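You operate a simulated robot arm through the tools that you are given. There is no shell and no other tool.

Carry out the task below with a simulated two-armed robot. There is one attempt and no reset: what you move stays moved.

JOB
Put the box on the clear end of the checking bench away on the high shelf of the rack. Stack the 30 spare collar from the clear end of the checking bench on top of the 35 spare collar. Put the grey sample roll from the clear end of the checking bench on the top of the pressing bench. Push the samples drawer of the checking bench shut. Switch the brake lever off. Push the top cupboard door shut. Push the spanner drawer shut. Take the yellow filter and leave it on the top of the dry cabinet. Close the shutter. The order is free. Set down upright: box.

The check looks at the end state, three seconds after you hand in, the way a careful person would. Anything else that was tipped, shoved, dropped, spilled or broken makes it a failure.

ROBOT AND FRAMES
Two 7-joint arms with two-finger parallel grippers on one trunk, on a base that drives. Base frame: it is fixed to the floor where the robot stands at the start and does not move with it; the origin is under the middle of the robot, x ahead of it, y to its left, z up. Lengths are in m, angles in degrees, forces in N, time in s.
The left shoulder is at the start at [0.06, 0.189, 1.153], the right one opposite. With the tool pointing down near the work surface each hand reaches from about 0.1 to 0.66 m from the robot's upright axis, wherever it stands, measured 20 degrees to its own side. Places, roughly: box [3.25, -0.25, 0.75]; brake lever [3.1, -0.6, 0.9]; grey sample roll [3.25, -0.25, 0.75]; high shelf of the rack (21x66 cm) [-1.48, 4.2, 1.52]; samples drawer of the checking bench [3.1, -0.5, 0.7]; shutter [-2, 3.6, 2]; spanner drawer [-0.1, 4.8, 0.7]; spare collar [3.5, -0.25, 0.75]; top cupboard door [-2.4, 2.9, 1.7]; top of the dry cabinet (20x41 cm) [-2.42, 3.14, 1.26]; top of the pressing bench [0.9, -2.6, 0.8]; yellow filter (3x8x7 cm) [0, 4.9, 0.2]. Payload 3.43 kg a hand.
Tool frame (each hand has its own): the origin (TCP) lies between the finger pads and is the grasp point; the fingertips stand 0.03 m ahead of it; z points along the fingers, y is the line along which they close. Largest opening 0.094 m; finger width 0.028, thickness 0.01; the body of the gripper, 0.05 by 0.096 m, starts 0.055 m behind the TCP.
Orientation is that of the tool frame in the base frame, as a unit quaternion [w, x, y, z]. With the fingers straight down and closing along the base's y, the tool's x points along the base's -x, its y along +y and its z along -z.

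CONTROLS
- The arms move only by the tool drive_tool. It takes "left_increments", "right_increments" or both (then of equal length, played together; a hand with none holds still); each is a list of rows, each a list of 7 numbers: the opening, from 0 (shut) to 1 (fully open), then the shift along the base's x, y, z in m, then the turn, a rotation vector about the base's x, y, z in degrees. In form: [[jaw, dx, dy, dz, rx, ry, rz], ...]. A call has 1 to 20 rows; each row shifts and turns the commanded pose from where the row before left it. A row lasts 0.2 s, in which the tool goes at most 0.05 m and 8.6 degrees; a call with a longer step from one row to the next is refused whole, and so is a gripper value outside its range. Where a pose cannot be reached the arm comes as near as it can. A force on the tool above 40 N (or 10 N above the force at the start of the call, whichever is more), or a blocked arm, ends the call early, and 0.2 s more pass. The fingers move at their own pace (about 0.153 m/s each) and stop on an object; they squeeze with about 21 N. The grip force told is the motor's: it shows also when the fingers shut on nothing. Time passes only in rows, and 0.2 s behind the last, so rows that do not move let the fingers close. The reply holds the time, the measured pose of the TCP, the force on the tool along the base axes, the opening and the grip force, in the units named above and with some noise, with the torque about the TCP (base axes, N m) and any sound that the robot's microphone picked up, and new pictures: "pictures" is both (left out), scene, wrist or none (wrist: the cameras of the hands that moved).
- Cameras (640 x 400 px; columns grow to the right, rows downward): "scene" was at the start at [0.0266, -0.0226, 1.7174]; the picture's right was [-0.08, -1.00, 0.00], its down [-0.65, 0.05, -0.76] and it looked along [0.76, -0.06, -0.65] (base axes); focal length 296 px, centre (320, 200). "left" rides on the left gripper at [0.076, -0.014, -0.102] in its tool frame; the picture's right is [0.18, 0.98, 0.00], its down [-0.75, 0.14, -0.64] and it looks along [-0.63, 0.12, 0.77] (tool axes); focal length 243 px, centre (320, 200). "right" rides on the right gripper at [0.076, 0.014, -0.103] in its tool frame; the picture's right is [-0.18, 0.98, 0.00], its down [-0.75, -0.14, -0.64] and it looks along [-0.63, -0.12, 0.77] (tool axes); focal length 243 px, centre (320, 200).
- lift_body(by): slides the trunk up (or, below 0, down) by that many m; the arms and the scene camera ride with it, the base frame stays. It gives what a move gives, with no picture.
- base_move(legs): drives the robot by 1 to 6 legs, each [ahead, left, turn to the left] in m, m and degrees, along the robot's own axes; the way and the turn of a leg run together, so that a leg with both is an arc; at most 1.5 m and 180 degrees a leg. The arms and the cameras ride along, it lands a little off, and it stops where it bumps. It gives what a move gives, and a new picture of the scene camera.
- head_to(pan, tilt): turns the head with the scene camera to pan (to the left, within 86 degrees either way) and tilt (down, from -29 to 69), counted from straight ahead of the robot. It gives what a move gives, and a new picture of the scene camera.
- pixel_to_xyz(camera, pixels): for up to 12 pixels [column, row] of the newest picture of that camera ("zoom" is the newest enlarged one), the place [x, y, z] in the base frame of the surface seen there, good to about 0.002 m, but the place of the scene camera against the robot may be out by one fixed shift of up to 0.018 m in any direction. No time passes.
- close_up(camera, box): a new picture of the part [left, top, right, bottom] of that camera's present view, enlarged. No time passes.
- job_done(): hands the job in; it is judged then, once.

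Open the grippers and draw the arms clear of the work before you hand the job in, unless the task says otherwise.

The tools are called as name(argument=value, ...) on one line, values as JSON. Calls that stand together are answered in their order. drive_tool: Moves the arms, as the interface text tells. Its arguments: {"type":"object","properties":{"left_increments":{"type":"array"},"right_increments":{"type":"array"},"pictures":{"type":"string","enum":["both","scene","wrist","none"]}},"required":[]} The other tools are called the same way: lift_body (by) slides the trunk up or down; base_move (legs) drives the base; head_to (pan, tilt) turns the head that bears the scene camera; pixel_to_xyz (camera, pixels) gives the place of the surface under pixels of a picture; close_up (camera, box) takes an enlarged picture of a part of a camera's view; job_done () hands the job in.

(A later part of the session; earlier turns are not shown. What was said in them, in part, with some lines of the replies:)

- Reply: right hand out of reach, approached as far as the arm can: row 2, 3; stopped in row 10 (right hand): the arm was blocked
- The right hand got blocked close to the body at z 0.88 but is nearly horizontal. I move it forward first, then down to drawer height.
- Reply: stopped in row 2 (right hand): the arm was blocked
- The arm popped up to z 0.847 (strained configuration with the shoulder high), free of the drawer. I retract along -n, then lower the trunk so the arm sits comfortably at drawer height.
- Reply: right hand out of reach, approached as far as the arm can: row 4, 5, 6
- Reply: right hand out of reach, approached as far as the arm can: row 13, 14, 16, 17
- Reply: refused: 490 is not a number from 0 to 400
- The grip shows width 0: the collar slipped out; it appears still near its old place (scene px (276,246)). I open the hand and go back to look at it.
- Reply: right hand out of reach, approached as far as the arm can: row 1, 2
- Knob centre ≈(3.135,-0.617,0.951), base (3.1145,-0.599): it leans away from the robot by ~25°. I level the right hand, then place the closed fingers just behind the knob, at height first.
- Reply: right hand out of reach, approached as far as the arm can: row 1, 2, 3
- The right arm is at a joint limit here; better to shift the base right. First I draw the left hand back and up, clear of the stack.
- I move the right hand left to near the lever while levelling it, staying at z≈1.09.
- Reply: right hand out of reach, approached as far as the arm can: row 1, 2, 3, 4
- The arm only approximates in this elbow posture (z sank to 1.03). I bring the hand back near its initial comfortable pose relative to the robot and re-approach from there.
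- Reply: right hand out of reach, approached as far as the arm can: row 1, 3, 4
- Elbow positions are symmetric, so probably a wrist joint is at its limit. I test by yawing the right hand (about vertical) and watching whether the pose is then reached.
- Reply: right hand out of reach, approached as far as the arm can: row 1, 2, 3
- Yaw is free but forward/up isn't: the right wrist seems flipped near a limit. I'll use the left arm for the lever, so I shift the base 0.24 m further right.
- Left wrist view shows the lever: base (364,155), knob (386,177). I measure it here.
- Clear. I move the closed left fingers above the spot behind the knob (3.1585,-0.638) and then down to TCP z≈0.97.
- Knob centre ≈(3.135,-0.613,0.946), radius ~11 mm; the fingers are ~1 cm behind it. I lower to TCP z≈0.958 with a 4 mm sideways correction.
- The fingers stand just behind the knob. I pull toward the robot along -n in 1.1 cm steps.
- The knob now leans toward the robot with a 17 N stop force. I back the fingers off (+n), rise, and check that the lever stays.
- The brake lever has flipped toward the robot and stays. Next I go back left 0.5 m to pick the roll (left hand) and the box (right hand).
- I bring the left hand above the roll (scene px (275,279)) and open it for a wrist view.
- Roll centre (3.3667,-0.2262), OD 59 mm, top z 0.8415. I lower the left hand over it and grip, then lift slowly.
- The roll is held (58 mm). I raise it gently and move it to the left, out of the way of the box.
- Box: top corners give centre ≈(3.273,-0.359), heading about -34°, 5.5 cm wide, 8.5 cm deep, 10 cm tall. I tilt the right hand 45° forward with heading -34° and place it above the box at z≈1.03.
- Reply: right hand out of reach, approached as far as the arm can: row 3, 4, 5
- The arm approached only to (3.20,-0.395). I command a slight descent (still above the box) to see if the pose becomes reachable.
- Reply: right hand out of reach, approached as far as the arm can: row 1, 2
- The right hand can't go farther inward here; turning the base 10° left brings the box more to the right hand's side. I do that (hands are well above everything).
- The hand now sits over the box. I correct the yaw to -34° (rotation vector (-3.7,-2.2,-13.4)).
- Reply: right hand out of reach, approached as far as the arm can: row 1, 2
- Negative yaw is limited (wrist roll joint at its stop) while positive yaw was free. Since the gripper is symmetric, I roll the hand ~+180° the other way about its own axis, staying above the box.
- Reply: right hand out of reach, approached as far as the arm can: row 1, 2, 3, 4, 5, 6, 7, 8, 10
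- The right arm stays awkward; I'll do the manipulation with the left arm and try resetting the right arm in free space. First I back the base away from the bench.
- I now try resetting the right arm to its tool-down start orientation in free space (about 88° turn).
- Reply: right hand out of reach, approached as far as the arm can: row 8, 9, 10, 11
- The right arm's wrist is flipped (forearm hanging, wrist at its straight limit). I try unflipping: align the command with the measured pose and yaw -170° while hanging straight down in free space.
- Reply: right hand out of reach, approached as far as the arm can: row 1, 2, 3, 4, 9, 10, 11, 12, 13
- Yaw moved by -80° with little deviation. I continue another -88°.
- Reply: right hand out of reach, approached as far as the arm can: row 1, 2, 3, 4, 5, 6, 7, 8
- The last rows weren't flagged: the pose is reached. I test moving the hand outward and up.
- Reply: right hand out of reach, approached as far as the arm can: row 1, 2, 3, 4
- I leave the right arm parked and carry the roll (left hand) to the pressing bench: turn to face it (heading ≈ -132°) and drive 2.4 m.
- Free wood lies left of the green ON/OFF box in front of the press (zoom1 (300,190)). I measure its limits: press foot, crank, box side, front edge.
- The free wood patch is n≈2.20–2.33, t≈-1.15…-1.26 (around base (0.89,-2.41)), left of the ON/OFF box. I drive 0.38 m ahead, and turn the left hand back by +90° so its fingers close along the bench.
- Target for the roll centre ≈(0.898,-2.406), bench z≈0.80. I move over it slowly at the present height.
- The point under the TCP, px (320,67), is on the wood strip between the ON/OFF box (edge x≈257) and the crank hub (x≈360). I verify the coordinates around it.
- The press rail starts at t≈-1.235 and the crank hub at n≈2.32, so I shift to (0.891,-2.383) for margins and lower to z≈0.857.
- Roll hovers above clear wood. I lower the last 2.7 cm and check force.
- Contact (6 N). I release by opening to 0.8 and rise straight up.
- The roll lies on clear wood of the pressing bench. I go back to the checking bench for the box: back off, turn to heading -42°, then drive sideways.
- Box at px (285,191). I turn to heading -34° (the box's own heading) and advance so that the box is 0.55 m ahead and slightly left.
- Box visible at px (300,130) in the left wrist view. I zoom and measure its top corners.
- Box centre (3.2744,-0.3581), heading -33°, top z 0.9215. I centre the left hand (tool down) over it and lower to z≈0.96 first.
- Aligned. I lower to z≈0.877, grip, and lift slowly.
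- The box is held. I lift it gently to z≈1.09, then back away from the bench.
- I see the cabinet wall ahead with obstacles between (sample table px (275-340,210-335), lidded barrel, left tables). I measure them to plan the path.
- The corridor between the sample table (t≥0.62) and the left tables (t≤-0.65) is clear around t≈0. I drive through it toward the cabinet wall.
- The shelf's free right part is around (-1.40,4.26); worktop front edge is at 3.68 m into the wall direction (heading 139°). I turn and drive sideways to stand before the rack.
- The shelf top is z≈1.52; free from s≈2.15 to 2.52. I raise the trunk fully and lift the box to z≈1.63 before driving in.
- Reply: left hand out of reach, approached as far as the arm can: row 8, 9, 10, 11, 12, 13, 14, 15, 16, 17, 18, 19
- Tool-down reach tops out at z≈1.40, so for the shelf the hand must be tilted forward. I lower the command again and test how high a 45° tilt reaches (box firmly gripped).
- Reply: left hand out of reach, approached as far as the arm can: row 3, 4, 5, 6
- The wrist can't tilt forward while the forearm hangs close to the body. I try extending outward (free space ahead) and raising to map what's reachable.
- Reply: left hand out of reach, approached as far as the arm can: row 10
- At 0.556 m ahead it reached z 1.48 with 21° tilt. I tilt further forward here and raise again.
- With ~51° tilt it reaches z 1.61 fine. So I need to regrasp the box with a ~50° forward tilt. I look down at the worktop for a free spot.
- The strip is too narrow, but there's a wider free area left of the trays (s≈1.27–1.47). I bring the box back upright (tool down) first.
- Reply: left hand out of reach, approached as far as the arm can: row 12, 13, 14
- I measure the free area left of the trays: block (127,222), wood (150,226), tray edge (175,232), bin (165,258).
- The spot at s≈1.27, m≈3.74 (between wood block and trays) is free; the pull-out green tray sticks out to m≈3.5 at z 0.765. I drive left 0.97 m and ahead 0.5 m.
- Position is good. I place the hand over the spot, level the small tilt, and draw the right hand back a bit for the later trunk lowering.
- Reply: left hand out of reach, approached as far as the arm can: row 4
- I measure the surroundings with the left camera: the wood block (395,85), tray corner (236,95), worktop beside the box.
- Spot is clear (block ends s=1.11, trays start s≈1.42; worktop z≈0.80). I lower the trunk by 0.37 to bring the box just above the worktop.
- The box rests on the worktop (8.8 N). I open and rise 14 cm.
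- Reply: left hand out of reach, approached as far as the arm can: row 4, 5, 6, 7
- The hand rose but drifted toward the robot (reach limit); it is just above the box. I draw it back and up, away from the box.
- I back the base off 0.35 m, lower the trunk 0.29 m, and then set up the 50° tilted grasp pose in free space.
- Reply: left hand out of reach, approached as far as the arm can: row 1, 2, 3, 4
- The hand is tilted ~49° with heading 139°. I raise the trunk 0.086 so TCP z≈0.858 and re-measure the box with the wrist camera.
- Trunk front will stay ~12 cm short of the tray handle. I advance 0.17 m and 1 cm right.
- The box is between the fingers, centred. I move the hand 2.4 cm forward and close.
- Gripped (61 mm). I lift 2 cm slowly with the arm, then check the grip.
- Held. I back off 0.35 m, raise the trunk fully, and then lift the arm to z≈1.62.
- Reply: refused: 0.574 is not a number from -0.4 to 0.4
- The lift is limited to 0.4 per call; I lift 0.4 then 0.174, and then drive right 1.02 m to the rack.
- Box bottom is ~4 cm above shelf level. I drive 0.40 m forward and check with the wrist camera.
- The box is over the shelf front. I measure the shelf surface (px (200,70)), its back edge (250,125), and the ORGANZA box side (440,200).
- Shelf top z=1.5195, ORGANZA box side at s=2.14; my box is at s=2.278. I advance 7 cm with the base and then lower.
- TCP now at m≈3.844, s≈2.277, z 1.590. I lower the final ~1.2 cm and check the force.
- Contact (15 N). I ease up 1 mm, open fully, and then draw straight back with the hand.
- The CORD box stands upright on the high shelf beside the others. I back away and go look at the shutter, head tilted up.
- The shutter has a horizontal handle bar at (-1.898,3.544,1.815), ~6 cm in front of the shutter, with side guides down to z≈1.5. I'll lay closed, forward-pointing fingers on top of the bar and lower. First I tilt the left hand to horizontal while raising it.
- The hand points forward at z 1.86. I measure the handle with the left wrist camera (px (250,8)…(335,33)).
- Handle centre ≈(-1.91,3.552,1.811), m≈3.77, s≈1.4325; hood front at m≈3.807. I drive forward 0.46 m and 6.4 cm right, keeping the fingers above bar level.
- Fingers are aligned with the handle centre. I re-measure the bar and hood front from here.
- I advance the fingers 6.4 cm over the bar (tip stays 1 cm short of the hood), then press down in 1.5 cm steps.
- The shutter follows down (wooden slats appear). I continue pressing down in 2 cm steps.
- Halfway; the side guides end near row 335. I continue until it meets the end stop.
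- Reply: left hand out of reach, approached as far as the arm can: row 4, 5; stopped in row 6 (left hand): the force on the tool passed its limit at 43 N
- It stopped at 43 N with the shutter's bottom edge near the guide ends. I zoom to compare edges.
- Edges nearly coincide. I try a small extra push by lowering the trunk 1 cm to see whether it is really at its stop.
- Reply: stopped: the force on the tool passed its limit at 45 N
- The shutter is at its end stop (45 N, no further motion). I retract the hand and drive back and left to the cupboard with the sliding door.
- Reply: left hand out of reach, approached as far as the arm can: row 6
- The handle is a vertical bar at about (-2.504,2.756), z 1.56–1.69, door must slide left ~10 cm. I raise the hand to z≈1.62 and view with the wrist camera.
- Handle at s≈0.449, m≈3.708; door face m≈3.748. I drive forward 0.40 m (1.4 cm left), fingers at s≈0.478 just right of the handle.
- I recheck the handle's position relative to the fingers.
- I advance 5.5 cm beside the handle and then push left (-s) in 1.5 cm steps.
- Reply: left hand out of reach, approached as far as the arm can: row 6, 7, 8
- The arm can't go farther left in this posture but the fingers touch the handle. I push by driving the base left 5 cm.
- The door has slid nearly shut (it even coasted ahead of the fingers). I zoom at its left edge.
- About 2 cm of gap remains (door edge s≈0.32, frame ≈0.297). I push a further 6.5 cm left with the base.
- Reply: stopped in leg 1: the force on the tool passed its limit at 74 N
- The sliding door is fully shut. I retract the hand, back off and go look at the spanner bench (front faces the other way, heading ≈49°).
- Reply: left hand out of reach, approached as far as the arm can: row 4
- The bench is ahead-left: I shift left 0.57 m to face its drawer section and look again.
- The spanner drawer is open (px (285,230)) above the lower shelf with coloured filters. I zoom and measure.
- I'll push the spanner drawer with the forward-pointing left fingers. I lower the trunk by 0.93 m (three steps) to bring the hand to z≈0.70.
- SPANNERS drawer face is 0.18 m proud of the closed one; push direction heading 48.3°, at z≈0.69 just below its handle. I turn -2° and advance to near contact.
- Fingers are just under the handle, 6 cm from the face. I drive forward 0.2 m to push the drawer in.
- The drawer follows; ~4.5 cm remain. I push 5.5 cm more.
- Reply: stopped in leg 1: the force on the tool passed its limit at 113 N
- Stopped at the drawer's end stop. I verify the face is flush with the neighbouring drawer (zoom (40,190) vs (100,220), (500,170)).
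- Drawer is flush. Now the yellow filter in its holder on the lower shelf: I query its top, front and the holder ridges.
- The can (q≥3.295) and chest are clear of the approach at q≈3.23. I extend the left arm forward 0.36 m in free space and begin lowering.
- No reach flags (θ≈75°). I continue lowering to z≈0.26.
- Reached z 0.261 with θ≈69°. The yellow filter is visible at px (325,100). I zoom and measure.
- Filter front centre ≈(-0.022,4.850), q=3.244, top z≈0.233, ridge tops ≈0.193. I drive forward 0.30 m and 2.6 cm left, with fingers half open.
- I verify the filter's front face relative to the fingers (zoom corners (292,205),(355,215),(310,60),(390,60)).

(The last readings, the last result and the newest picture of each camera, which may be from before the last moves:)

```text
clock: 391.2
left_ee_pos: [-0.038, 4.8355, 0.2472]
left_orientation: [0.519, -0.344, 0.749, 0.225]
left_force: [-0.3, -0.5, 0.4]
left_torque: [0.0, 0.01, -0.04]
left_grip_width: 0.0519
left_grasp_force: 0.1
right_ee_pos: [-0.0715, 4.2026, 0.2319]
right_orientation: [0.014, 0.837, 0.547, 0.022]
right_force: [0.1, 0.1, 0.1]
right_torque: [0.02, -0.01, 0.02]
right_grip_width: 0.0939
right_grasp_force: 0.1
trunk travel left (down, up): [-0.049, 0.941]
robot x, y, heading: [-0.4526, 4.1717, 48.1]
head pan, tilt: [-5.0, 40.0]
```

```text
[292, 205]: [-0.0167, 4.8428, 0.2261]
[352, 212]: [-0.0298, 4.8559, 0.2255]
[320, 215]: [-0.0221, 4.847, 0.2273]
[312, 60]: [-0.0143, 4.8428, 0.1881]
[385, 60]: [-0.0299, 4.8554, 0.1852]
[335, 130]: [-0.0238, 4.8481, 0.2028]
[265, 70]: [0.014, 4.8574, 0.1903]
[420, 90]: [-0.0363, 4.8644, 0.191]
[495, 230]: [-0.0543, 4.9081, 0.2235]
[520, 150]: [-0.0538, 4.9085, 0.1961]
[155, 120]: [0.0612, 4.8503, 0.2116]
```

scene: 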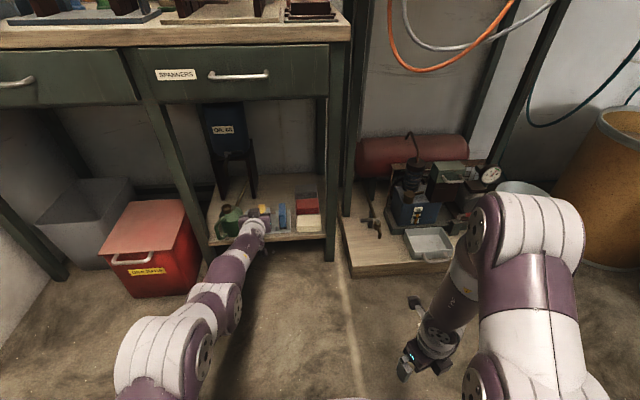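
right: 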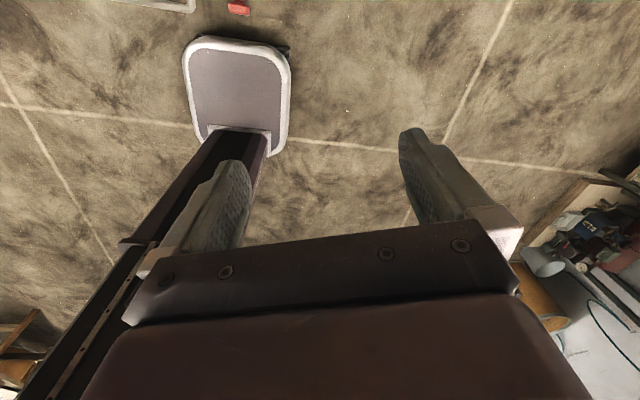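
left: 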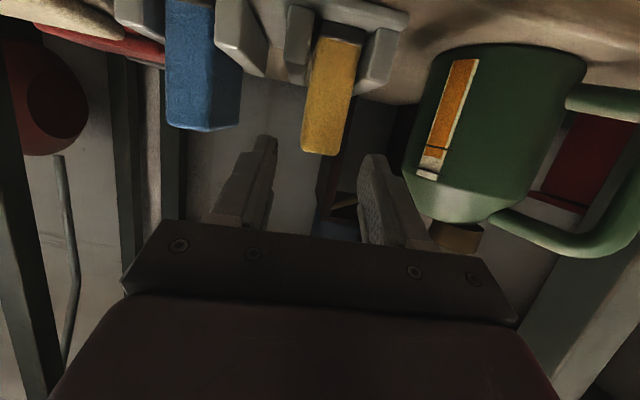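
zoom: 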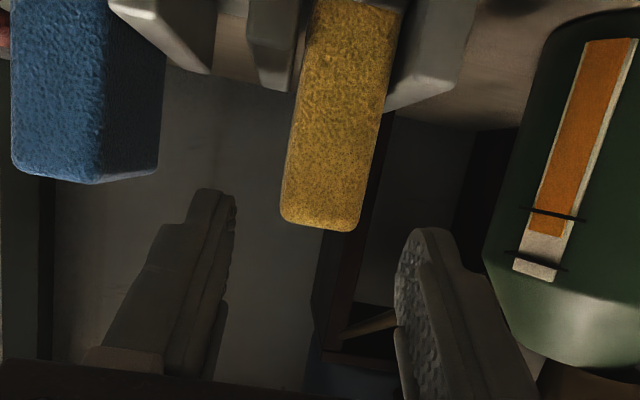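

Aligned within 2 mm. I lower 1.2 cm, advance 4.8 cm, lower 1 cm and close on the filter.

drive_tool(left_increments=[[0.55, 0.0013, -0.0011, -0.012, 0, 0, 0], [0.55, 0.0107, 0.0119, 0, 0, 0, 0], [0.55, 0.0107, 0.0119, 0, 0, 0, 0], [0.55, 0.0107, 0.0119, 0, 0, 0, 0], [0.55, 0, 0, -0.005, 0, 0, 0], [0.55, 0, 0, -0.005, 0, 0, 0], [0.55, 0, 0, 0, 0, 0, 0]], pictures="wrist")

```text
clock: 392.8
left_ee_pos: [-0.0076, 4.8664, 0.2263]
left_orientation: [0.518, -0.345, 0.75, 0.225]
left_force: [-0.5, -0.5, 0.3]
left_torque: [0.01, 0.06, 0.0]
left_grip_width: 0.0516
left_grasp_force: 0.1
left hand out of reach, approached as far as the arm can: row 5
right_ee_pos: [-0.0725, 4.2032, 0.2314]
right_orientation: [0.014, 0.837, 0.547, 0.023]
right_force: [-0.1, 0.8, 0.2]
right_torque: [0.04, -0.01, 0.0]
right_grip_width: 0.094
right_grasp_force: 0.0
trunk travel left (down, up): [-0.049, 0.941]
robot x, y, heading: [-0.4526, 4.1681, 48.0]
head pan, tilt: [-5.0, 40.0]
```

left: 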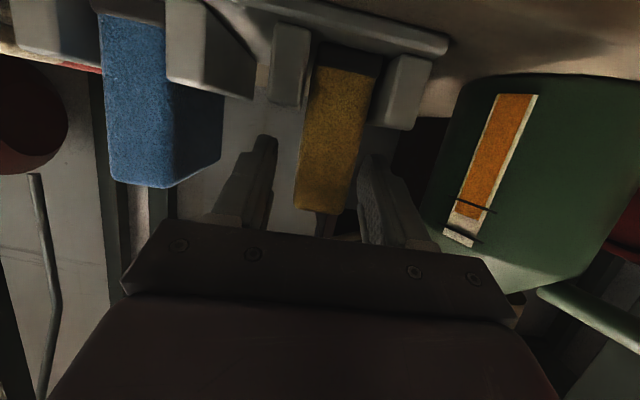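

The filter is between the fingers. I close and wait.

drive_tool(left_increments=[[0.4, 0, 0, 0, 0, 0, 0], [0, 0, 0, 0, 0, 0, 0], [0, 0, 0, 0, 0, 0, 0], [0, 0, 0, 0, 0, 0, 0]], pictures="wrist")

```text
clock: 393.8
left_ee_pos: [-0.0077, 4.8677, 0.2264]
left_orientation: [0.519, -0.344, 0.749, 0.226]
left_force: [-0.1, 0.0, -0.2]
left_torque: [0.0, 0.01, -0.04]
left_grip_width: 0.027
left_grasp_force: 20.8
right_ee_pos: [-0.0722, 4.2033, 0.2317]
right_orientation: [0.013, 0.837, 0.547, 0.021]
right_force: [1.4, -0.4, 0.0]
right_torque: [0.01, -0.02, -0.03]
right_grip_width: 0.094
right_grasp_force: 0.1
trunk travel left (down, up): [-0.049, 0.941]
robot x, y, heading: [-0.4523, 4.1736, 47.8]
head pan, tilt: [-5.0, 40.0]
```

left: 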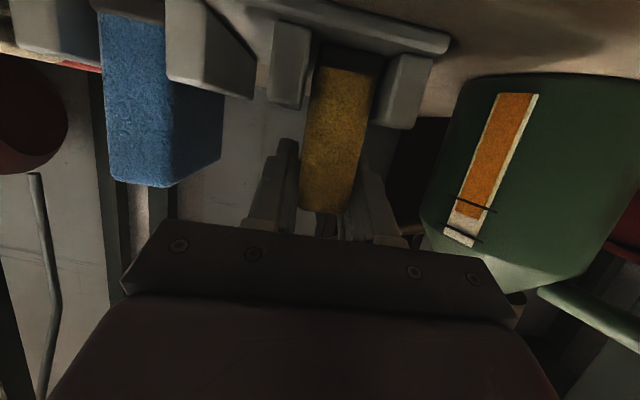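

Gripped at 27 mm. I lift it slowly 7 cm out of the holder.

drive_tool(left_increments=[[0, 0, 0, 0.004, 0, 0, 0], [0, 0, 0, 0.006, 0, 0, 0], [0, 0, 0, 0.008, 0, 0, 0], [0, 0, 0, 0.01, 0, 0, 0], [0, 0, 0, 0.01, 0, 0, 0], [0, 0, 0, 0.012, 0, 0, 0], [0, 0, 0, 0.012, 0, 0, 0], [0, 0, 0, 0.01, 0, 0, 0], [0, 0, 0, 0, 0, 0, 0]])

```text
clock: 395.8
left_ee_pos: [-0.0069, 4.8676, 0.2979]
left_orientation: [0.52, -0.343, 0.749, 0.225]
left_force: [0.2, 0.1, -0.9]
left_torque: [0.01, -0.03, -0.01]
left_grip_width: 0.0274
left_grasp_force: 21.1
right_ee_pos: [-0.0719, 4.2036, 0.2321]
right_orientation: [0.013, 0.837, 0.547, 0.022]
right_force: [-0.6, 0.3, -0.5]
right_torque: [-0.01, -0.04, -0.02]
right_grip_width: 0.094
right_grasp_force: 0.0
trunk travel left (down, up): [-0.049, 0.941]
robot x, y, heading: [-0.4519, 4.1724, 47.9]
head pan, tilt: [-5.0, 40.0]
```

scene: 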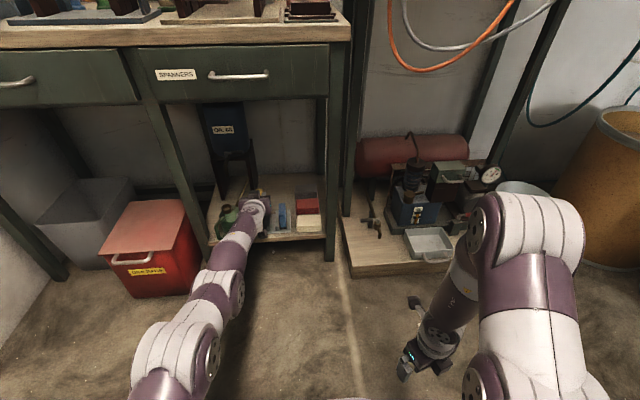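
left: 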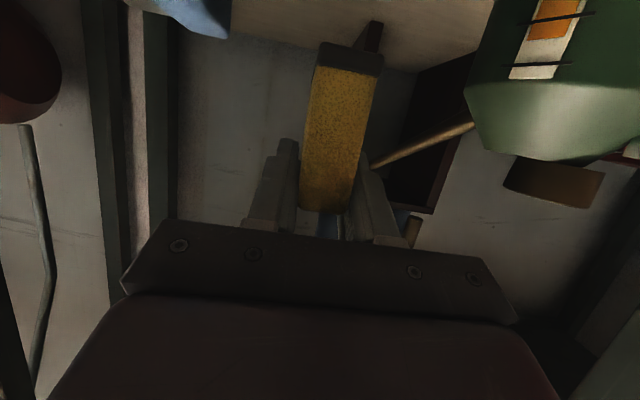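

Filter is out of its slot. I drive straight back 0.6 m.

base_move(legs=[[-0.6, 0, 0]])

close_up(camera="scene", box=[180, 130, 340, 230])

```text
clock: 399.1
left_ee_pos: [-0.3959, 4.4324, 0.2972]
left_orientation: [0.519, -0.343, 0.75, 0.224]
left_force: [-0.5, -0.2, -0.9]
left_torque: [0.03, 0.01, 0.01]
left_grip_width: 0.0272
left_grasp_force: 21.0
right_ee_pos: [-0.4641, 3.7686, 0.2313]
right_orientation: [0.014, 0.838, 0.545, 0.023]
right_force: [0.7, 0.5, 0.3]
right_torque: [0.0, 0.01, 0.0]
right_grip_width: 0.0943
right_grasp_force: 0.0
trunk travel left (down, up): [-0.049, 0.941]
robot x, y, heading: [-0.8465, 3.7379, 47.8]
head pan, tilt: [-5.0, 40.0]
```

scene: 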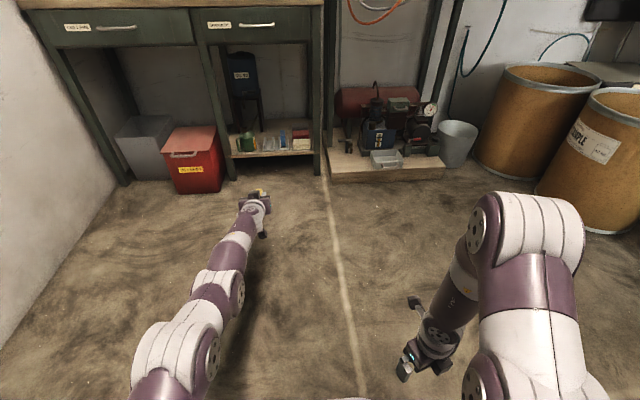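

```text
4.00 times, centred on (260, 180) of scene
```

zoom: 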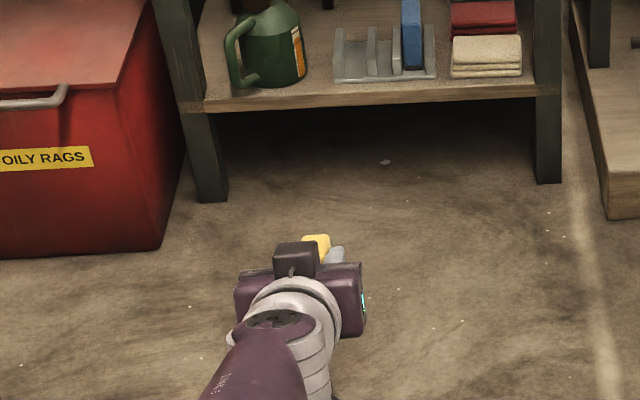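

Blue filter, oil can and cloths are undisturbed. I raise the trunk 0.8 m, then drive back/right into open floor and turn to face the cabinet wall.

lift_body(by=0.4)

lift_body(by=0.4)

base_move(legs=[[-0.7, -0.6, 0], [0, 0, 91.3]])

head_to(pan=10, tilt=20)

```text
clock: 402.9
left_ee_pos: [-0.3969, 4.4321, 0.6974]
left_orientation: [0.519, -0.343, 0.75, 0.225]
left_force: [0.4, -0.4, -0.4]
left_torque: [0.01, -0.02, -0.03]
left_grip_width: 0.027
left_grasp_force: 20.9
right_ee_pos: [-0.4645, 3.7682, 0.6324]
right_orientation: [0.014, 0.838, 0.545, 0.023]
right_force: [0.9, 0.5, 0.1]
right_torque: [0.02, -0.01, -0.01]
right_grip_width: 0.0941
right_grasp_force: 0.0
trunk travel left (down, up): [-0.449, 0.541]
robot x, y, heading: [-0.8459, 3.737, 47.7]
head pan, tilt: [-5.0, 40.0]
```

```text
clock: 406.8
left_ee_pos: [-0.3967, 4.4321, 1.0978]
left_orientation: [0.519, -0.343, 0.75, 0.224]
left_force: [0.1, -0.4, 0.4]
left_torque: [-0.01, -0.01, 0.04]
left_grip_width: 0.027
left_grasp_force: 20.8
right_ee_pos: [-0.4643, 3.7687, 1.0327]
right_orientation: [0.013, 0.838, 0.545, 0.023]
right_force: [0.1, 1.1, -0.3]
right_torque: [-0.01, 0.02, 0.02]
right_grip_width: 0.0939
right_grasp_force: 0.2
trunk travel left (down, up): [-0.849, 0.141]
robot x, y, heading: [-0.8445, 3.738, 47.6]
head pan, tilt: [-5.0, 40.0]
```

```text
clock: 415.5
left_ee_pos: [-1.5765, 3.2511, 1.0968]
left_orientation: [-0.203, 0.776, -0.28, -0.528]
left_force: [-0.6, 0.6, -0.7]
left_torque: [-0.01, 0.01, -0.03]
left_grip_width: 0.0273
left_grasp_force: 21.0
right_ee_pos: [-0.9108, 3.1982, 1.0321]
right_orientation: [-0.007, 0.196, 0.98, 0.026]
right_force: [0.3, 0.9, 0.4]
right_torque: [-0.01, -0.01, 0.03]
right_grip_width: 0.0939
right_grasp_force: 0.0
trunk travel left (down, up): [-0.849, 0.141]
robot x, y, heading: [-0.8717, 2.8159, 138.9]
head pan, tilt: [-5.0, 40.0]
```

scene: 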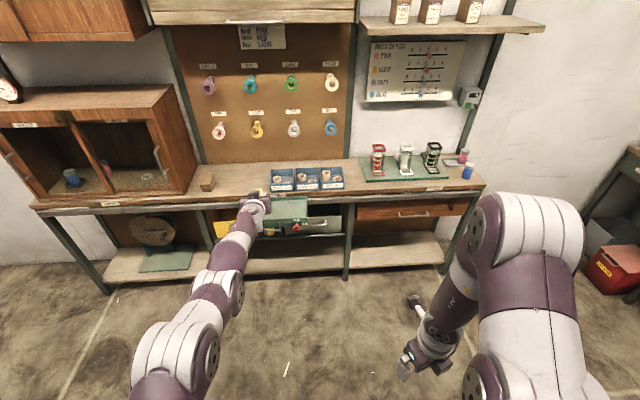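

```text
clock: 416.3
left_ee_pos: [-1.5751, 3.2507, 1.0978]
left_orientation: [-0.203, 0.776, -0.279, -0.528]
left_force: [-0.5, 0.3, 0.2]
left_torque: [-0.01, 0.01, 0.03]
left_grip_width: 0.0272
left_grasp_force: 20.9
right_ee_pos: [-0.9111, 3.1988, 1.0332]
right_orientation: [-0.007, 0.195, 0.98, 0.025]
right_force: [1.6, 0.6, -0.3]
right_torque: [0.01, 0.02, 0.01]
right_grip_width: 0.0939
right_grasp_force: 0.1
trunk travel left (down, up): [-0.849, 0.141]
robot x, y, heading: [-0.8718, 2.8155, 139.3]
head pan, tilt: [10.0, 20.0]
```

scene: 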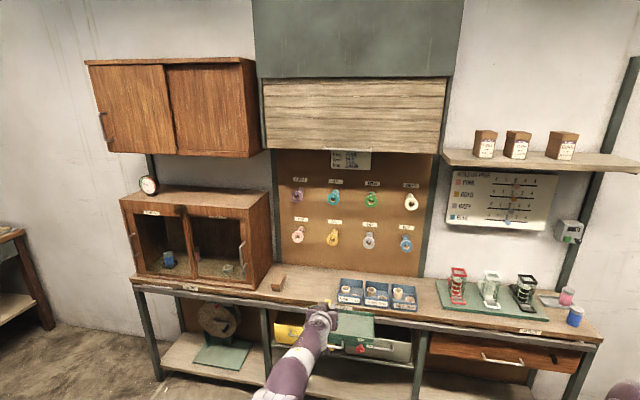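

I measure the dry cabinet's top (px: front (200,205), right (262,195), clock (149,185)).

close_up(camera="scene", box=[100, 140, 300, 300])

pixel_to_xyz(camera="scene", pixels=[[125, 202], [248, 207], [268, 191], [180, 195], [220, 195], [250, 198], [149, 187], [155, 192], [250, 155], [200, 155], [200, 205], [230, 190]])

```text
2.50 times, centred on (200, 220) of scene
```

zoom: 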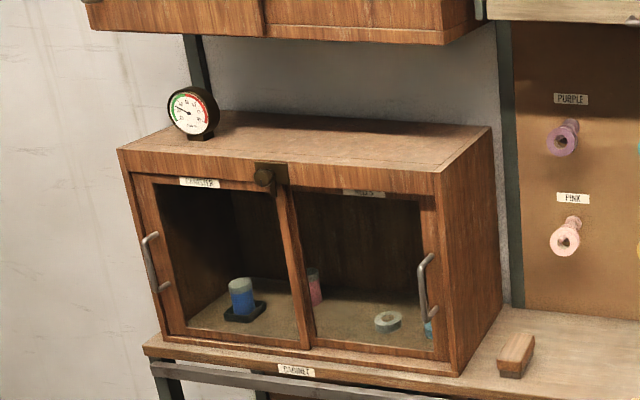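

```text
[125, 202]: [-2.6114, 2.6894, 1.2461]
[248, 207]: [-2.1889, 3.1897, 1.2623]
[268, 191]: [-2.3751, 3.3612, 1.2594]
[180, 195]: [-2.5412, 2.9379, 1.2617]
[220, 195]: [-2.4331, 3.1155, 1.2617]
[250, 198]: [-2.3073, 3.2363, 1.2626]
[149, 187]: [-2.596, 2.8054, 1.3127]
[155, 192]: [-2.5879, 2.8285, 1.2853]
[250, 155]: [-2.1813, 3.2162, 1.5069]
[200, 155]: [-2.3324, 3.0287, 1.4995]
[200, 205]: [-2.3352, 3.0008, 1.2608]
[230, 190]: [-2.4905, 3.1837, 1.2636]
```

Dry cabinet top z≈1.262, from s 0.32 to 0.98, m 3.735–3.99; clock at s≈0.42; cupboard bottom z≈1.50 above. Target s≈0.78, m≈3.84. I raise to z≈1.36 and drive left 0.65 m.

lift_body(by=0.141)

drive_tool(left_increments=[[0, 0, 0, 0.01, 0, 0, 0], [0, 0, 0, 0.016, 0, 0, 0], [0, 0, 0, 0.02, 0, 0, 0], [0, 0, 0, 0.02, 0, 0, 0], [0, 0, 0, 0.02, 0, 0, 0], [0, 0, 0, 0.02, 0, 0, 0], [0, 0, 0, 0.016, 0, 0, 0], [0, 0, 0, 0, 0, 0, 0]], pictures="wrist")

base_move(legs=[[0, 0.647, 0], [0.3, 0, 0]])

```text
clock: 418.0
left_ee_pos: [-1.5762, 3.2506, 1.2386]
left_orientation: [-0.202, 0.776, -0.279, -0.528]
left_force: [0.0, 0.1, -0.7]
left_torque: [0.01, -0.04, -0.01]
left_grip_width: 0.0272
left_grasp_force: 21.2
right_ee_pos: [-0.9117, 3.1987, 1.1737]
right_orientation: [-0.007, 0.195, 0.98, 0.025]
right_force: [-0.1, -0.2, -0.2]
right_torque: [0.01, 0.03, 0.02]
right_grip_width: 0.0942
right_grasp_force: 0.1
trunk travel left (down, up): [-0.99, 0.0]
robot x, y, heading: [-0.8718, 2.8154, 139.0]
head pan, tilt: [10.0, 20.0]
```

```text
clock: 419.8
left_ee_pos: [-1.5765, 3.2513, 1.3622]
left_orientation: [-0.202, 0.776, -0.279, -0.528]
left_force: [-0.8, 0.6, 0.4]
left_torque: [0.0, 0.02, -0.02]
left_grip_width: 0.0272
left_grasp_force: 21.4
right_ee_pos: [-0.9107, 3.1983, 1.1734]
right_orientation: [-0.007, 0.196, 0.98, 0.026]
right_force: [0.4, 0.5, 0.3]
right_torque: [0.0, -0.01, 0.0]
right_grip_width: 0.0938
right_grasp_force: 0.0
trunk travel left (down, up): [-0.99, 0.0]
robot x, y, heading: [-0.8724, 2.8219, 139.4]
head pan, tilt: [10.0, 20.0]
```

left: 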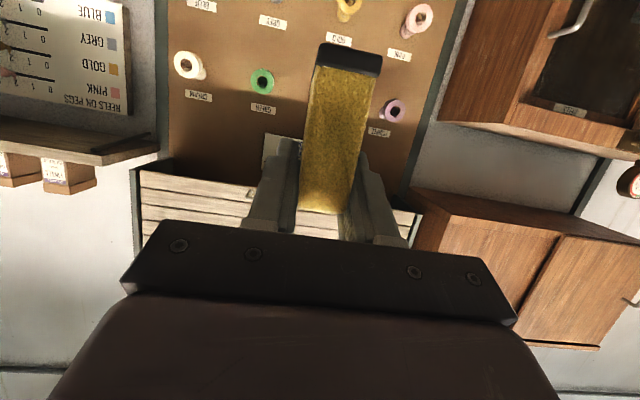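

```text
clock: 425.1
left_ee_pos: [-2.2175, 2.9664, 1.3636]
left_orientation: [-0.207, 0.773, -0.284, -0.529]
left_force: [0.1, 0.3, 0.3]
left_torque: [0.0, 0.01, -0.01]
left_grip_width: 0.0274
left_grasp_force: 21.4
right_ee_pos: [-1.5542, 2.9032, 1.1736]
right_orientation: [-0.008, 0.202, 0.979, 0.026]
right_force: [0.6, 0.4, 0.4]
right_torque: [-0.02, 0.01, 0.01]
right_grip_width: 0.094
right_grasp_force: 0.0
trunk travel left (down, up): [-0.99, 0.0]
robot x, y, heading: [-1.5253, 2.5226, 138.3]
head pan, tilt: [10.0, 20.0]
```

scene: 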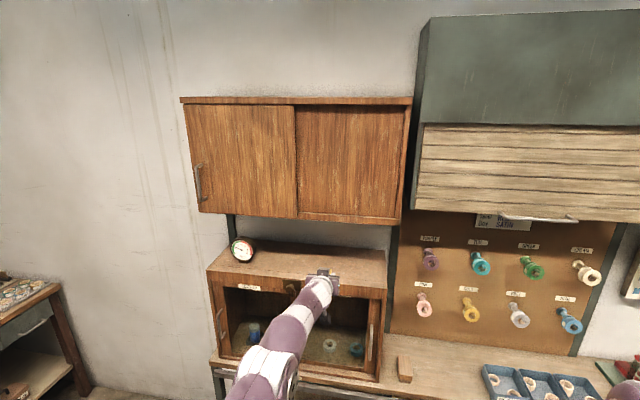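

TCP at m≈3.618, s≈0.789. I take a wrist picture and measure the cabinet top and cupboard bottom before moving in.

drive_tool(left_increments=[[0, 0, 0, 0, 0, 0, 0]], pictures="wrist")

pixel_to_xyz(camera="left", pixels=[[250, 60], [450, 60], [250, 100], [420, 110], [200, 120], [500, 120], [300, 30], [400, 30], [340, 55], [345, 75], [420, 180], [230, 200]])

```text
clock: 425.5
left_ee_pos: [-2.2193, 2.9667, 1.3618]
left_orientation: [-0.208, 0.773, -0.285, -0.527]
left_force: [-0.4, -0.5, -0.9]
left_torque: [0.03, 0.02, 0.04]
left_grip_width: 0.0274
left_grasp_force: 20.9
right_ee_pos: [-1.5558, 2.9051, 1.1727]
right_orientation: [-0.006, 0.203, 0.979, 0.025]
right_force: [-0.8, 0.1, -0.1]
right_torque: [0.0, -0.02, -0.03]
right_grip_width: 0.094
right_grasp_force: 0.1
trunk travel left (down, up): [-0.99, 0.0]
robot x, y, heading: [-1.5207, 2.5256, 138.3]
head pan, tilt: [10.0, 20.0]
```

left: 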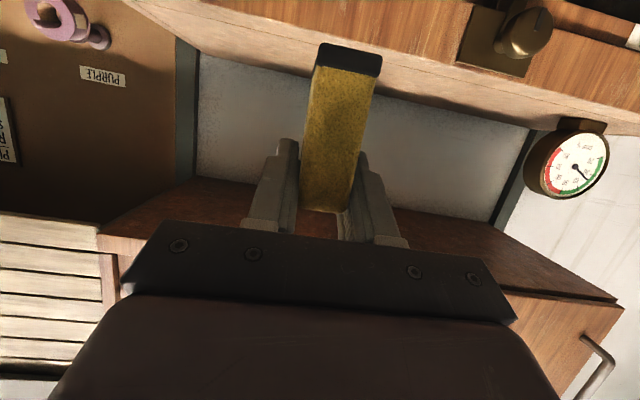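

```text
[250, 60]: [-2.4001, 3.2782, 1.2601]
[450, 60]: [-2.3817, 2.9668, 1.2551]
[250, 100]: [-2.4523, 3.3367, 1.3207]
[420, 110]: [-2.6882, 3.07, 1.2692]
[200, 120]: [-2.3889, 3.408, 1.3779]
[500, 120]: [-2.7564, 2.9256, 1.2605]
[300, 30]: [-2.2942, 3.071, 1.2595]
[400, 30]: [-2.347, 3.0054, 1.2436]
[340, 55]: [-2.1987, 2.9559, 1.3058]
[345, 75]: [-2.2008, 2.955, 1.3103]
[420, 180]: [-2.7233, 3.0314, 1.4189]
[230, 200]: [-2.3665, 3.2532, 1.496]
```

Clear. I drive forward 0.21 m with a slight heading correction.

base_move(legs=[[0.21, 0, 0.6]])

drive_tool(left_increments=[[0, 0, 0, -0.008, 0, 0, 0], [0, 0, 0, -0.008, 0, 0, 0], [0, 0, 0, 0, 0, 0, 0]])

```text
clock: 427.1
left_ee_pos: [-2.3748, 3.1017, 1.3639]
left_orientation: [-0.206, 0.774, -0.283, -0.528]
left_force: [0.7, 0.1, -0.4]
left_torque: [0.01, -0.02, 0.02]
left_grip_width: 0.0273
left_grasp_force: 21.1
right_ee_pos: [-1.7112, 3.0411, 1.1732]
right_orientation: [-0.007, 0.202, 0.979, 0.026]
right_force: [0.0, 0.5, 0.2]
right_torque: [0.01, 0.04, 0.03]
right_grip_width: 0.0939
right_grasp_force: 0.1
trunk travel left (down, up): [-0.99, 0.0]
robot x, y, heading: [-1.6758, 2.6651, 138.5]
head pan, tilt: [10.0, 20.0]
```

scene: 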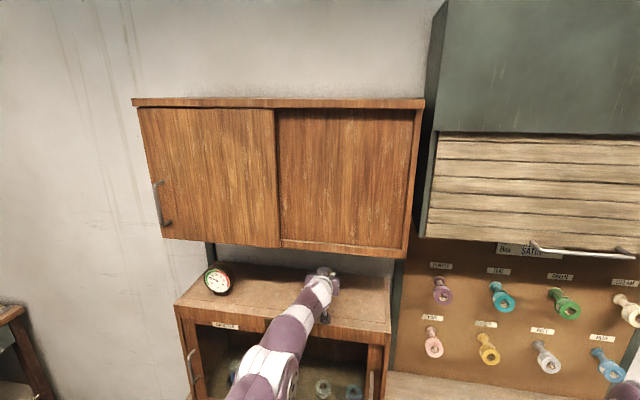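

```text
clock: 427.9
left_ee_pos: [-2.3773, 3.105, 1.3441]
left_orientation: [-0.206, 0.775, -0.283, -0.527]
left_force: [0.7, 0.2, -0.1]
left_torque: [-0.01, 0.0, 0.03]
left_grip_width: 0.0269
left_grasp_force: 21.3
right_ee_pos: [-1.7149, 3.0445, 1.1726]
right_orientation: [-0.005, 0.202, 0.979, 0.025]
right_force: [0.3, 1.0, -0.5]
right_torque: [-0.02, -0.02, 0.0]
right_grip_width: 0.094
right_grasp_force: 0.1
trunk travel left (down, up): [-0.99, 0.0]
robot x, y, heading: [-1.6803, 2.6612, 138.5]
head pan, tilt: [10.0, 20.0]
```

scene: 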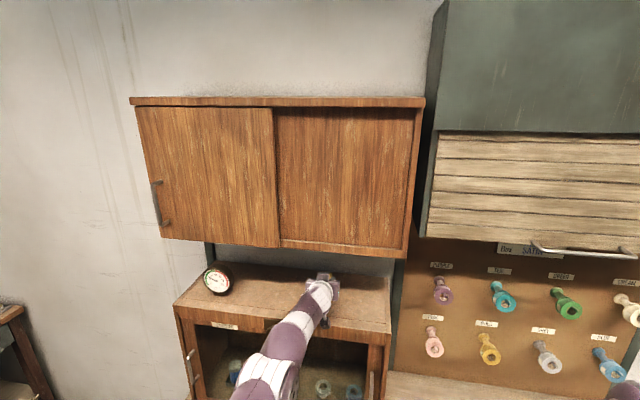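
left: 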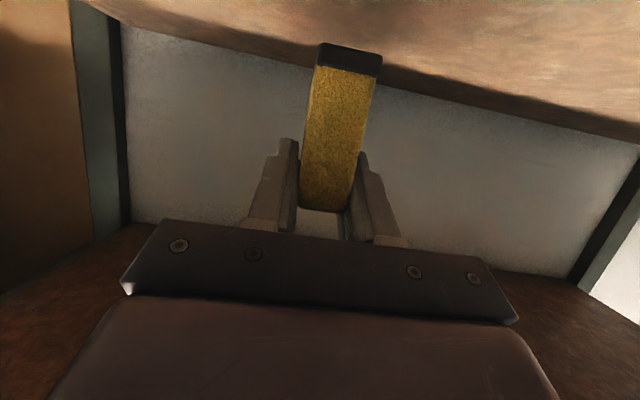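

I check that the held filter is level by querying the yellow/dark boundary and its bottom edge, and the cabinet top around it.

close_up(camera="left", box=[270, 20, 430, 140])

pixel_to_xyz(camera="left", pixels=[[320, 70], [345, 73], [370, 77], [325, 48], [350, 52], [376, 57], [312, 150], [340, 155], [230, 30], [450, 70], [330, 30]])

```text
3.33 times, centred on (350, 80) of left
```

zoom: 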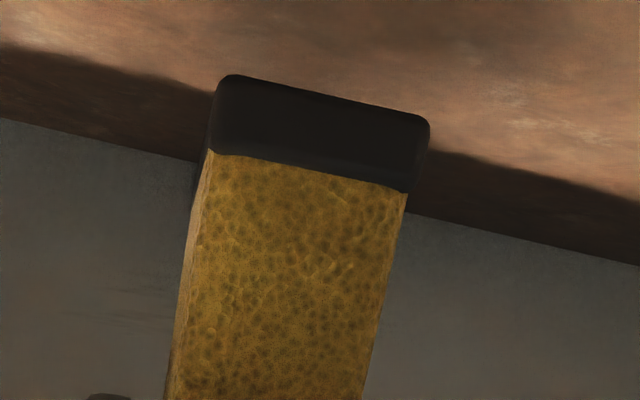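

```text
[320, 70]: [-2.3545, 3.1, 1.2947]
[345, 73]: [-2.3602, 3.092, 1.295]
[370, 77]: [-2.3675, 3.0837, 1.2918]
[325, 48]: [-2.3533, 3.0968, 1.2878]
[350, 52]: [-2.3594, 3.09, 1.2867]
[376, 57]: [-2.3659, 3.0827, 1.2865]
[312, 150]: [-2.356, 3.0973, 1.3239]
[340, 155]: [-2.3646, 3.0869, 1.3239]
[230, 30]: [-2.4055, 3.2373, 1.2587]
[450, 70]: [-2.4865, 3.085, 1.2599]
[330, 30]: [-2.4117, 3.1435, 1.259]
```

The filter is upright and level; cabinet top z≈1.2595. I lower 2 cm gently until contact.

drive_tool(left_increments=[[0, 0, 0, -0.008, 0, 0, 0], [0, 0, 0, -0.007, 0, 0, 0], [0, 0, 0, -0.003, 0, 0, 0], [0, 0, 0, 0, 0, 0, 0]], pictures="wrist")

```text
clock: 428.9
left_ee_pos: [-2.3773, 3.1027, 1.3294]
left_orientation: [-0.206, 0.774, -0.283, -0.527]
left_force: [0.5, 1.0, 0.4]
left_torque: [-0.04, -0.01, 0.03]
left_grip_width: 0.0273
left_grasp_force: 20.7
right_ee_pos: [-1.7127, 3.0427, 1.1737]
right_orientation: [-0.006, 0.201, 0.979, 0.025]
right_force: [0.6, 0.3, 0.2]
right_torque: [0.03, 0.0, -0.04]
right_grip_width: 0.094
right_grasp_force: 0.1
trunk travel left (down, up): [-0.99, 0.0]
robot x, y, heading: [-1.6793, 2.6628, 138.5]
head pan, tilt: [10.0, 20.0]
```

left: 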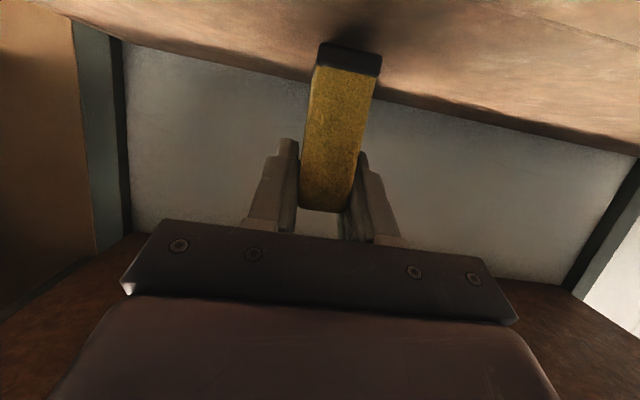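

drive_tool(left_increments=[[0, 0, 0, -0.003, 0, 0, 0], [0, 0, 0, -0.002, 0, 0, 0], [0, 0, 0, 0, 0, 0, 0]], pictures="none")

```text
clock: 429.7
left_ee_pos: [-2.3778, 3.1039, 1.3237]
left_orientation: [-0.207, 0.773, -0.284, -0.528]
left_force: [0.1, 1.1, -0.6]
left_torque: [0.01, -0.01, 0.0]
left_grip_width: 0.0271
left_grasp_force: 21.0
right_ee_pos: [-1.7141, 3.0443, 1.1726]
right_orientation: [-0.006, 0.201, 0.979, 0.025]
right_force: [1.0, -0.1, 0.2]
right_torque: [-0.01, -0.01, 0.0]
right_grip_width: 0.094
right_grasp_force: 0.1
trunk travel left (down, up): [-0.99, 0.0]
robot x, y, heading: [-1.6748, 2.664, 138.5]
head pan, tilt: [10.0, 20.0]
```

drive_tool(left_increments=[[0, 0, 0, -0.002, 0, 0, 0], [0, 0, 0, -0.002, 0, 0, 0], [0, 0, 0, 0, 0, 0, 0]], pictures="wrist")

close_up(camera="left", box=[270, 10, 430, 130])

```text
clock: 430.5
left_ee_pos: [-2.379, 3.1035, 1.3211]
left_orientation: [-0.206, 0.774, -0.283, -0.527]
left_force: [-0.5, 0.2, 2.3]
left_torque: [0.07, 0.1, -0.01]
left_grip_width: 0.027
left_grasp_force: 21.2
right_ee_pos: [-1.7131, 3.0438, 1.1732]
right_orientation: [-0.006, 0.201, 0.979, 0.025]
right_force: [-0.3, -1.1, -0.3]
right_torque: [0.02, 0.0, -0.02]
right_grip_width: 0.0942
right_grasp_force: 0.0
trunk travel left (down, up): [-0.99, 0.0]
robot x, y, heading: [-1.675, 2.6622, 138.4]
head pan, tilt: [10.0, 20.0]
```

left: 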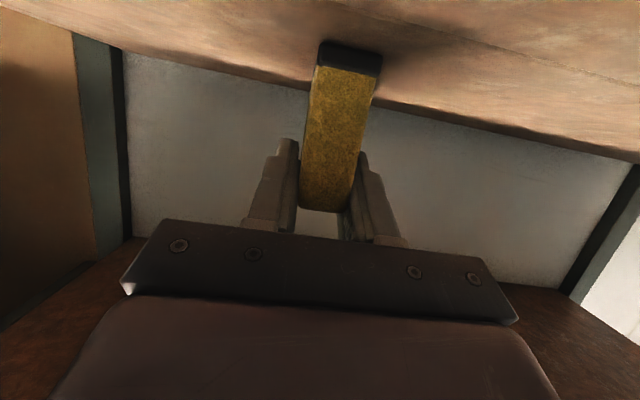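

```text
3.33 times, centred on (350, 70) of left
```

zoom: 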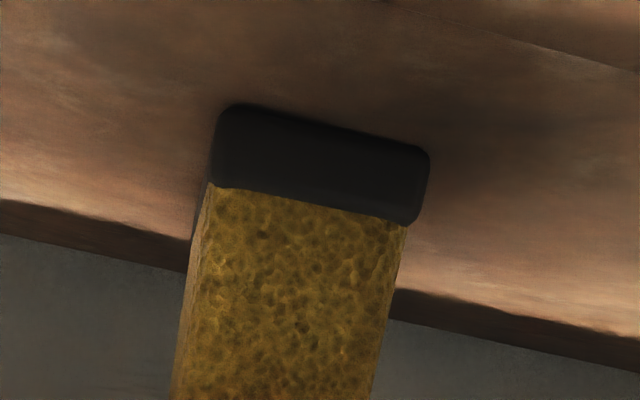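

Light contact (2.3 N). I press 1.5 mm more, then open the fingers gently.

drive_tool(left_increments=[[0, 0, 0, -0.0015, 0, 0, 0], [0, 0, 0, 0, 0, 0, 0], [0.4, 0, 0, 0, 0, 0, 0], [0.6, 0, 0, 0, 0, 0, 0], [0.6, 0, 0, 0, 0, 0, 0]], pictures="wrist")

```text
clock: 431.7
left_ee_pos: [-2.3787, 3.1041, 1.3183]
left_orientation: [-0.204, 0.775, -0.282, -0.528]
left_force: [0.6, 0.1, -1.0]
left_torque: [0.02, -0.03, 0.01]
left_grip_width: 0.0562
left_grasp_force: 0.1
right_ee_pos: [-1.7141, 3.0431, 1.1716]
right_orientation: [-0.006, 0.202, 0.979, 0.025]
right_force: [-0.5, 0.1, -0.3]
right_torque: [-0.01, 0.02, -0.02]
right_grip_width: 0.0939
right_grasp_force: 0.0
trunk travel left (down, up): [-0.99, 0.0]
robot x, y, heading: [-1.6777, 2.6623, 138.4]
head pan, tilt: [10.0, 20.0]
```

left: 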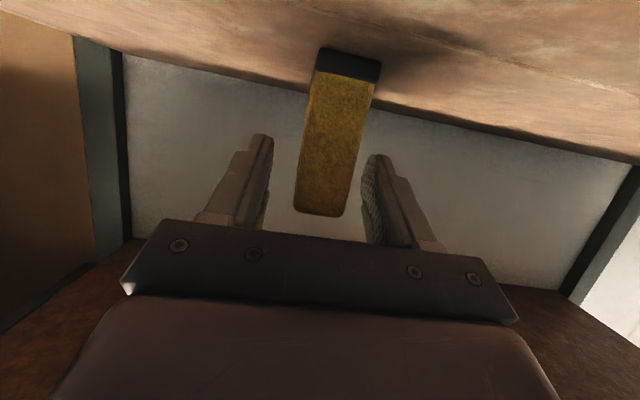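

The filter stands on its own. I back straight off with the base.

base_move(legs=[[-0.12, 0, 0], [-0.4, 0, 0]])

close_up(camera="scene", box=[160, 170, 420, 340])

```text
clock: 435.1
left_ee_pos: [-1.9875, 2.7587, 1.317]
left_orientation: [-0.206, 0.774, -0.284, -0.527]
left_force: [-0.4, 0.0, -0.2]
left_torque: [0.01, -0.03, -0.04]
left_grip_width: 0.0562
left_grasp_force: 0.1
right_ee_pos: [-1.322, 2.6978, 1.1728]
right_orientation: [-0.006, 0.203, 0.979, 0.025]
right_force: [-0.6, 0.3, 0.1]
right_torque: [-0.02, 0.01, 0.01]
right_grip_width: 0.0937
right_grasp_force: 0.0
trunk travel left (down, up): [-0.99, 0.0]
robot x, y, heading: [-1.2858, 2.3137, 138.1]
head pan, tilt: [10.0, 20.0]
```

scene: 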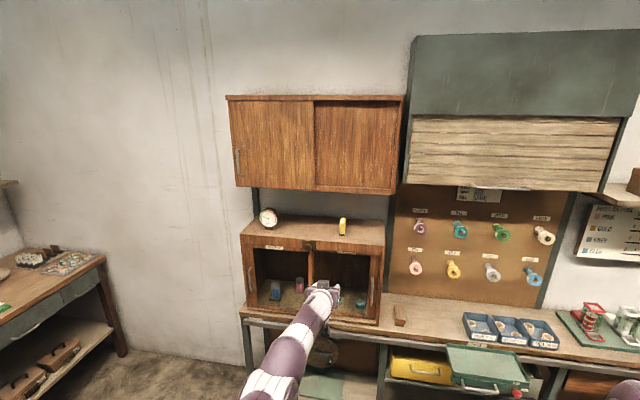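

```text
2.35 times, centred on (290, 255) of scene
```

zoom: 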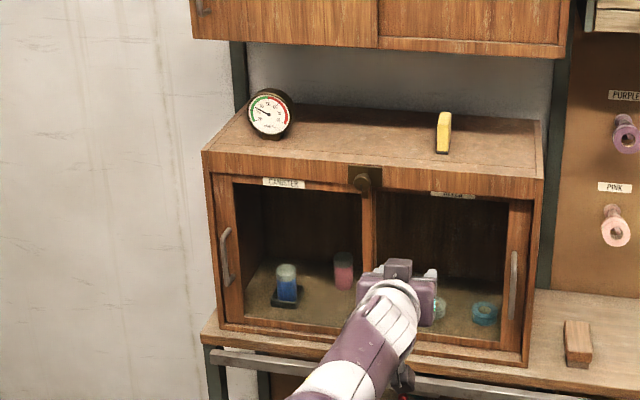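

The yellow filter stands on the dry cabinet, cupboard and shutter are shut. I open the left gripper, back away farther and take a last look at the whole unit.

drive_tool(left_increments=[[1, 0.0223, -0.02, 0, 0, 0, 0], [1, 0.0223, -0.02, 0, 0, 0, 0], [1, 0.0223, -0.02, 0, 0, 0, 0], [1, 0.0223, -0.02, 0, 0, 0, 0]], right_increments=[[1, 0, 0, 0, 0, 0, 0], [1, 0, 0, 0, 0, 0, 0], [1, 0, 0, 0, 0, 0, 0], [1, 0, 0, 0, 0, 0, 0]], pictures="none")

base_move(legs=[[-0.5, -0.3, 0]])

head_to(pan=-12, tilt=12)

close_up(camera="scene", box=[60, 60, 500, 330])

```text
clock: 436.1
left_ee_pos: [-1.895, 2.6759, 1.3208]
left_orientation: [-0.207, 0.773, -0.284, -0.528]
left_force: [0.2, -0.6, 0.1]
left_torque: [0.04, -0.01, 0.04]
left_grip_width: 0.0938
left_grasp_force: 0.1
right_ee_pos: [-1.3197, 2.6955, 1.1737]
right_orientation: [-0.007, 0.203, 0.979, 0.025]
right_force: [-0.4, -0.7, 0.2]
right_torque: [0.02, -0.01, 0.0]
right_grip_width: 0.0942
right_grasp_force: 0.1
trunk travel left (down, up): [-0.99, 0.0]
robot x, y, heading: [-1.2887, 2.3148, 138.2]
head pan, tilt: [10.0, 20.0]
```

```text
clock: 439.4
left_ee_pos: [-1.3226, 2.5747, 1.3188]
left_orientation: [-0.207, 0.773, -0.286, -0.527]
left_force: [0.5, 0.1, 0.6]
left_torque: [0.01, 0.02, 0.05]
left_grip_width: 0.0937
left_grasp_force: 0.1
right_ee_pos: [-0.7467, 2.5916, 1.1736]
right_orientation: [-0.005, 0.205, 0.978, 0.025]
right_force: [-0.4, 0.3, -0.4]
right_torque: [0.01, -0.02, -0.04]
right_grip_width: 0.094
right_grasp_force: 0.1
trunk travel left (down, up): [-0.99, 0.0]
robot x, y, heading: [-0.7139, 2.2116, 138.3]
head pan, tilt: [10.0, 20.0]
```

scene: 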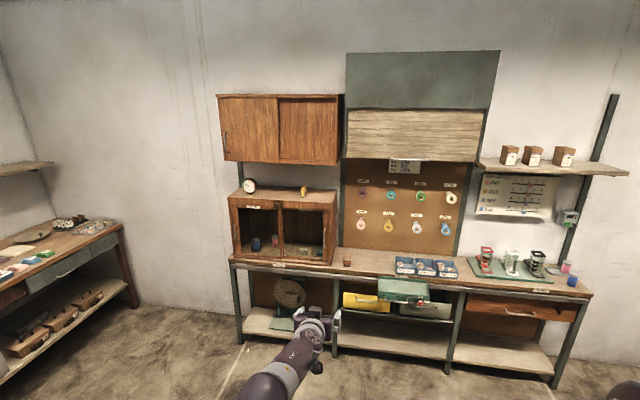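

```text
clock: 440.2
left_ee_pos: [-1.3206, 2.5745, 1.3202]
left_orientation: [-0.207, 0.773, -0.286, -0.527]
left_force: [0.4, -0.3, 0.7]
left_torque: [-0.01, 0.01, -0.01]
left_grip_width: 0.0941
left_grasp_force: 0.0
right_ee_pos: [-0.7451, 2.5896, 1.1734]
right_orientation: [-0.006, 0.204, 0.979, 0.026]
right_force: [-0.3, -1.3, 0.1]
right_torque: [-0.07, 0.03, 0.0]
right_grip_width: 0.0937
right_grasp_force: 0.1
trunk travel left (down, up): [-0.99, 0.0]
robot x, y, heading: [-0.7103, 2.2095, 138.2]
head pan, tilt: [-12.0, 12.0]
```

scene: 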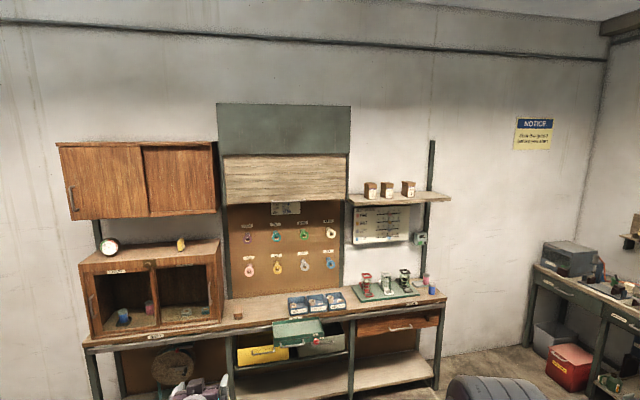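

```text
1.45 times, centred on (280, 195) of scene
```

zoom: 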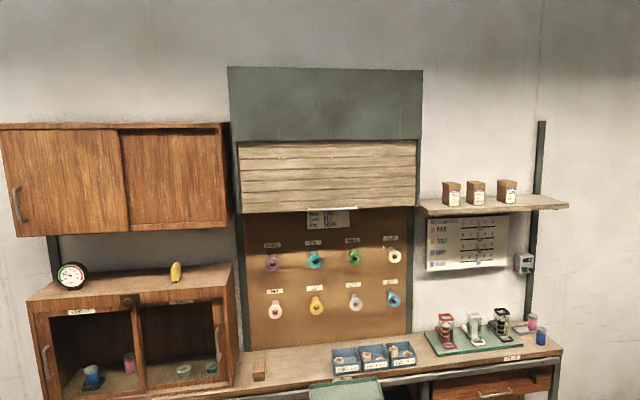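

I zoom on the filter and on the shelf boxes for a final check.

close_up(camera="scene", box=[150, 225, 220, 270])

close_up(camera="scene", box=[340, 165, 450, 235])

```text
8.89 times, centred on (185, 248) of scene
```

zoom: 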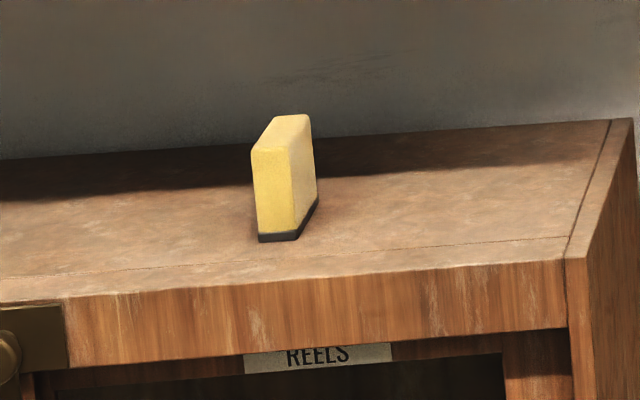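

```text
5.71 times, centred on (395, 200) of scene
```

zoom: 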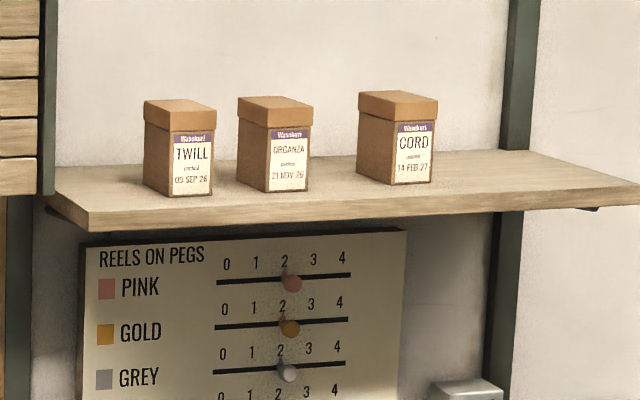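

Box, filter, shutter, cupboard door and both drawers are as asked. The lever, collar stack and roll looked right in my last views of them. Both grippers are open and the arms are clear, so I hand in.

job_done()

```text
The job is handed in.
```

I finished all nine tasks and handed the job in. The result of the check hasn't come back to me.

| Task | End state when last seen |
|---|---|
| Box | Upright on the high shelf of the rack, beside the two boxes already there |
| Collars | The 30 stacked on the 35 |
| Grey sample roll | Flat on clear wood on top of the pressing bench |
| Samples drawer | Shut, standing out from the bench no more than the closed drawer beside it |
| Brake lever | Pulled from leaning away from the robot to leaning towards it, and it stayed there |
| Top cupboard door | Slid fully left to its stop |
| Spanner drawer | Shut, flush with the drawer next to it |
| Yellow filter | Standing on top of the dry cabinet |
| Shutter | Pulled down to its end stop |

- **Brake lever:** it has no on/off marking. I took the position it wasn't in at the start as "off".
- **Last views:** I did not go back to the checking and pressing benches before handing in. My last views of the lever, collars, samples drawer and roll are from earlier in the run, and all looked right then.
- **Collar slip:** the 30 collar slipped out of the gripper on the first try. It landed upright close to where it had been, and the second try worked.
- **Box regrip:** I set the box down briefly on the rack's worktop to regrip it, because the arm could not reach the high shelf with the first grip.

Nothing else looked tipped or moved in the pictures I took. Both grippers are open and the arms are clear of the work.
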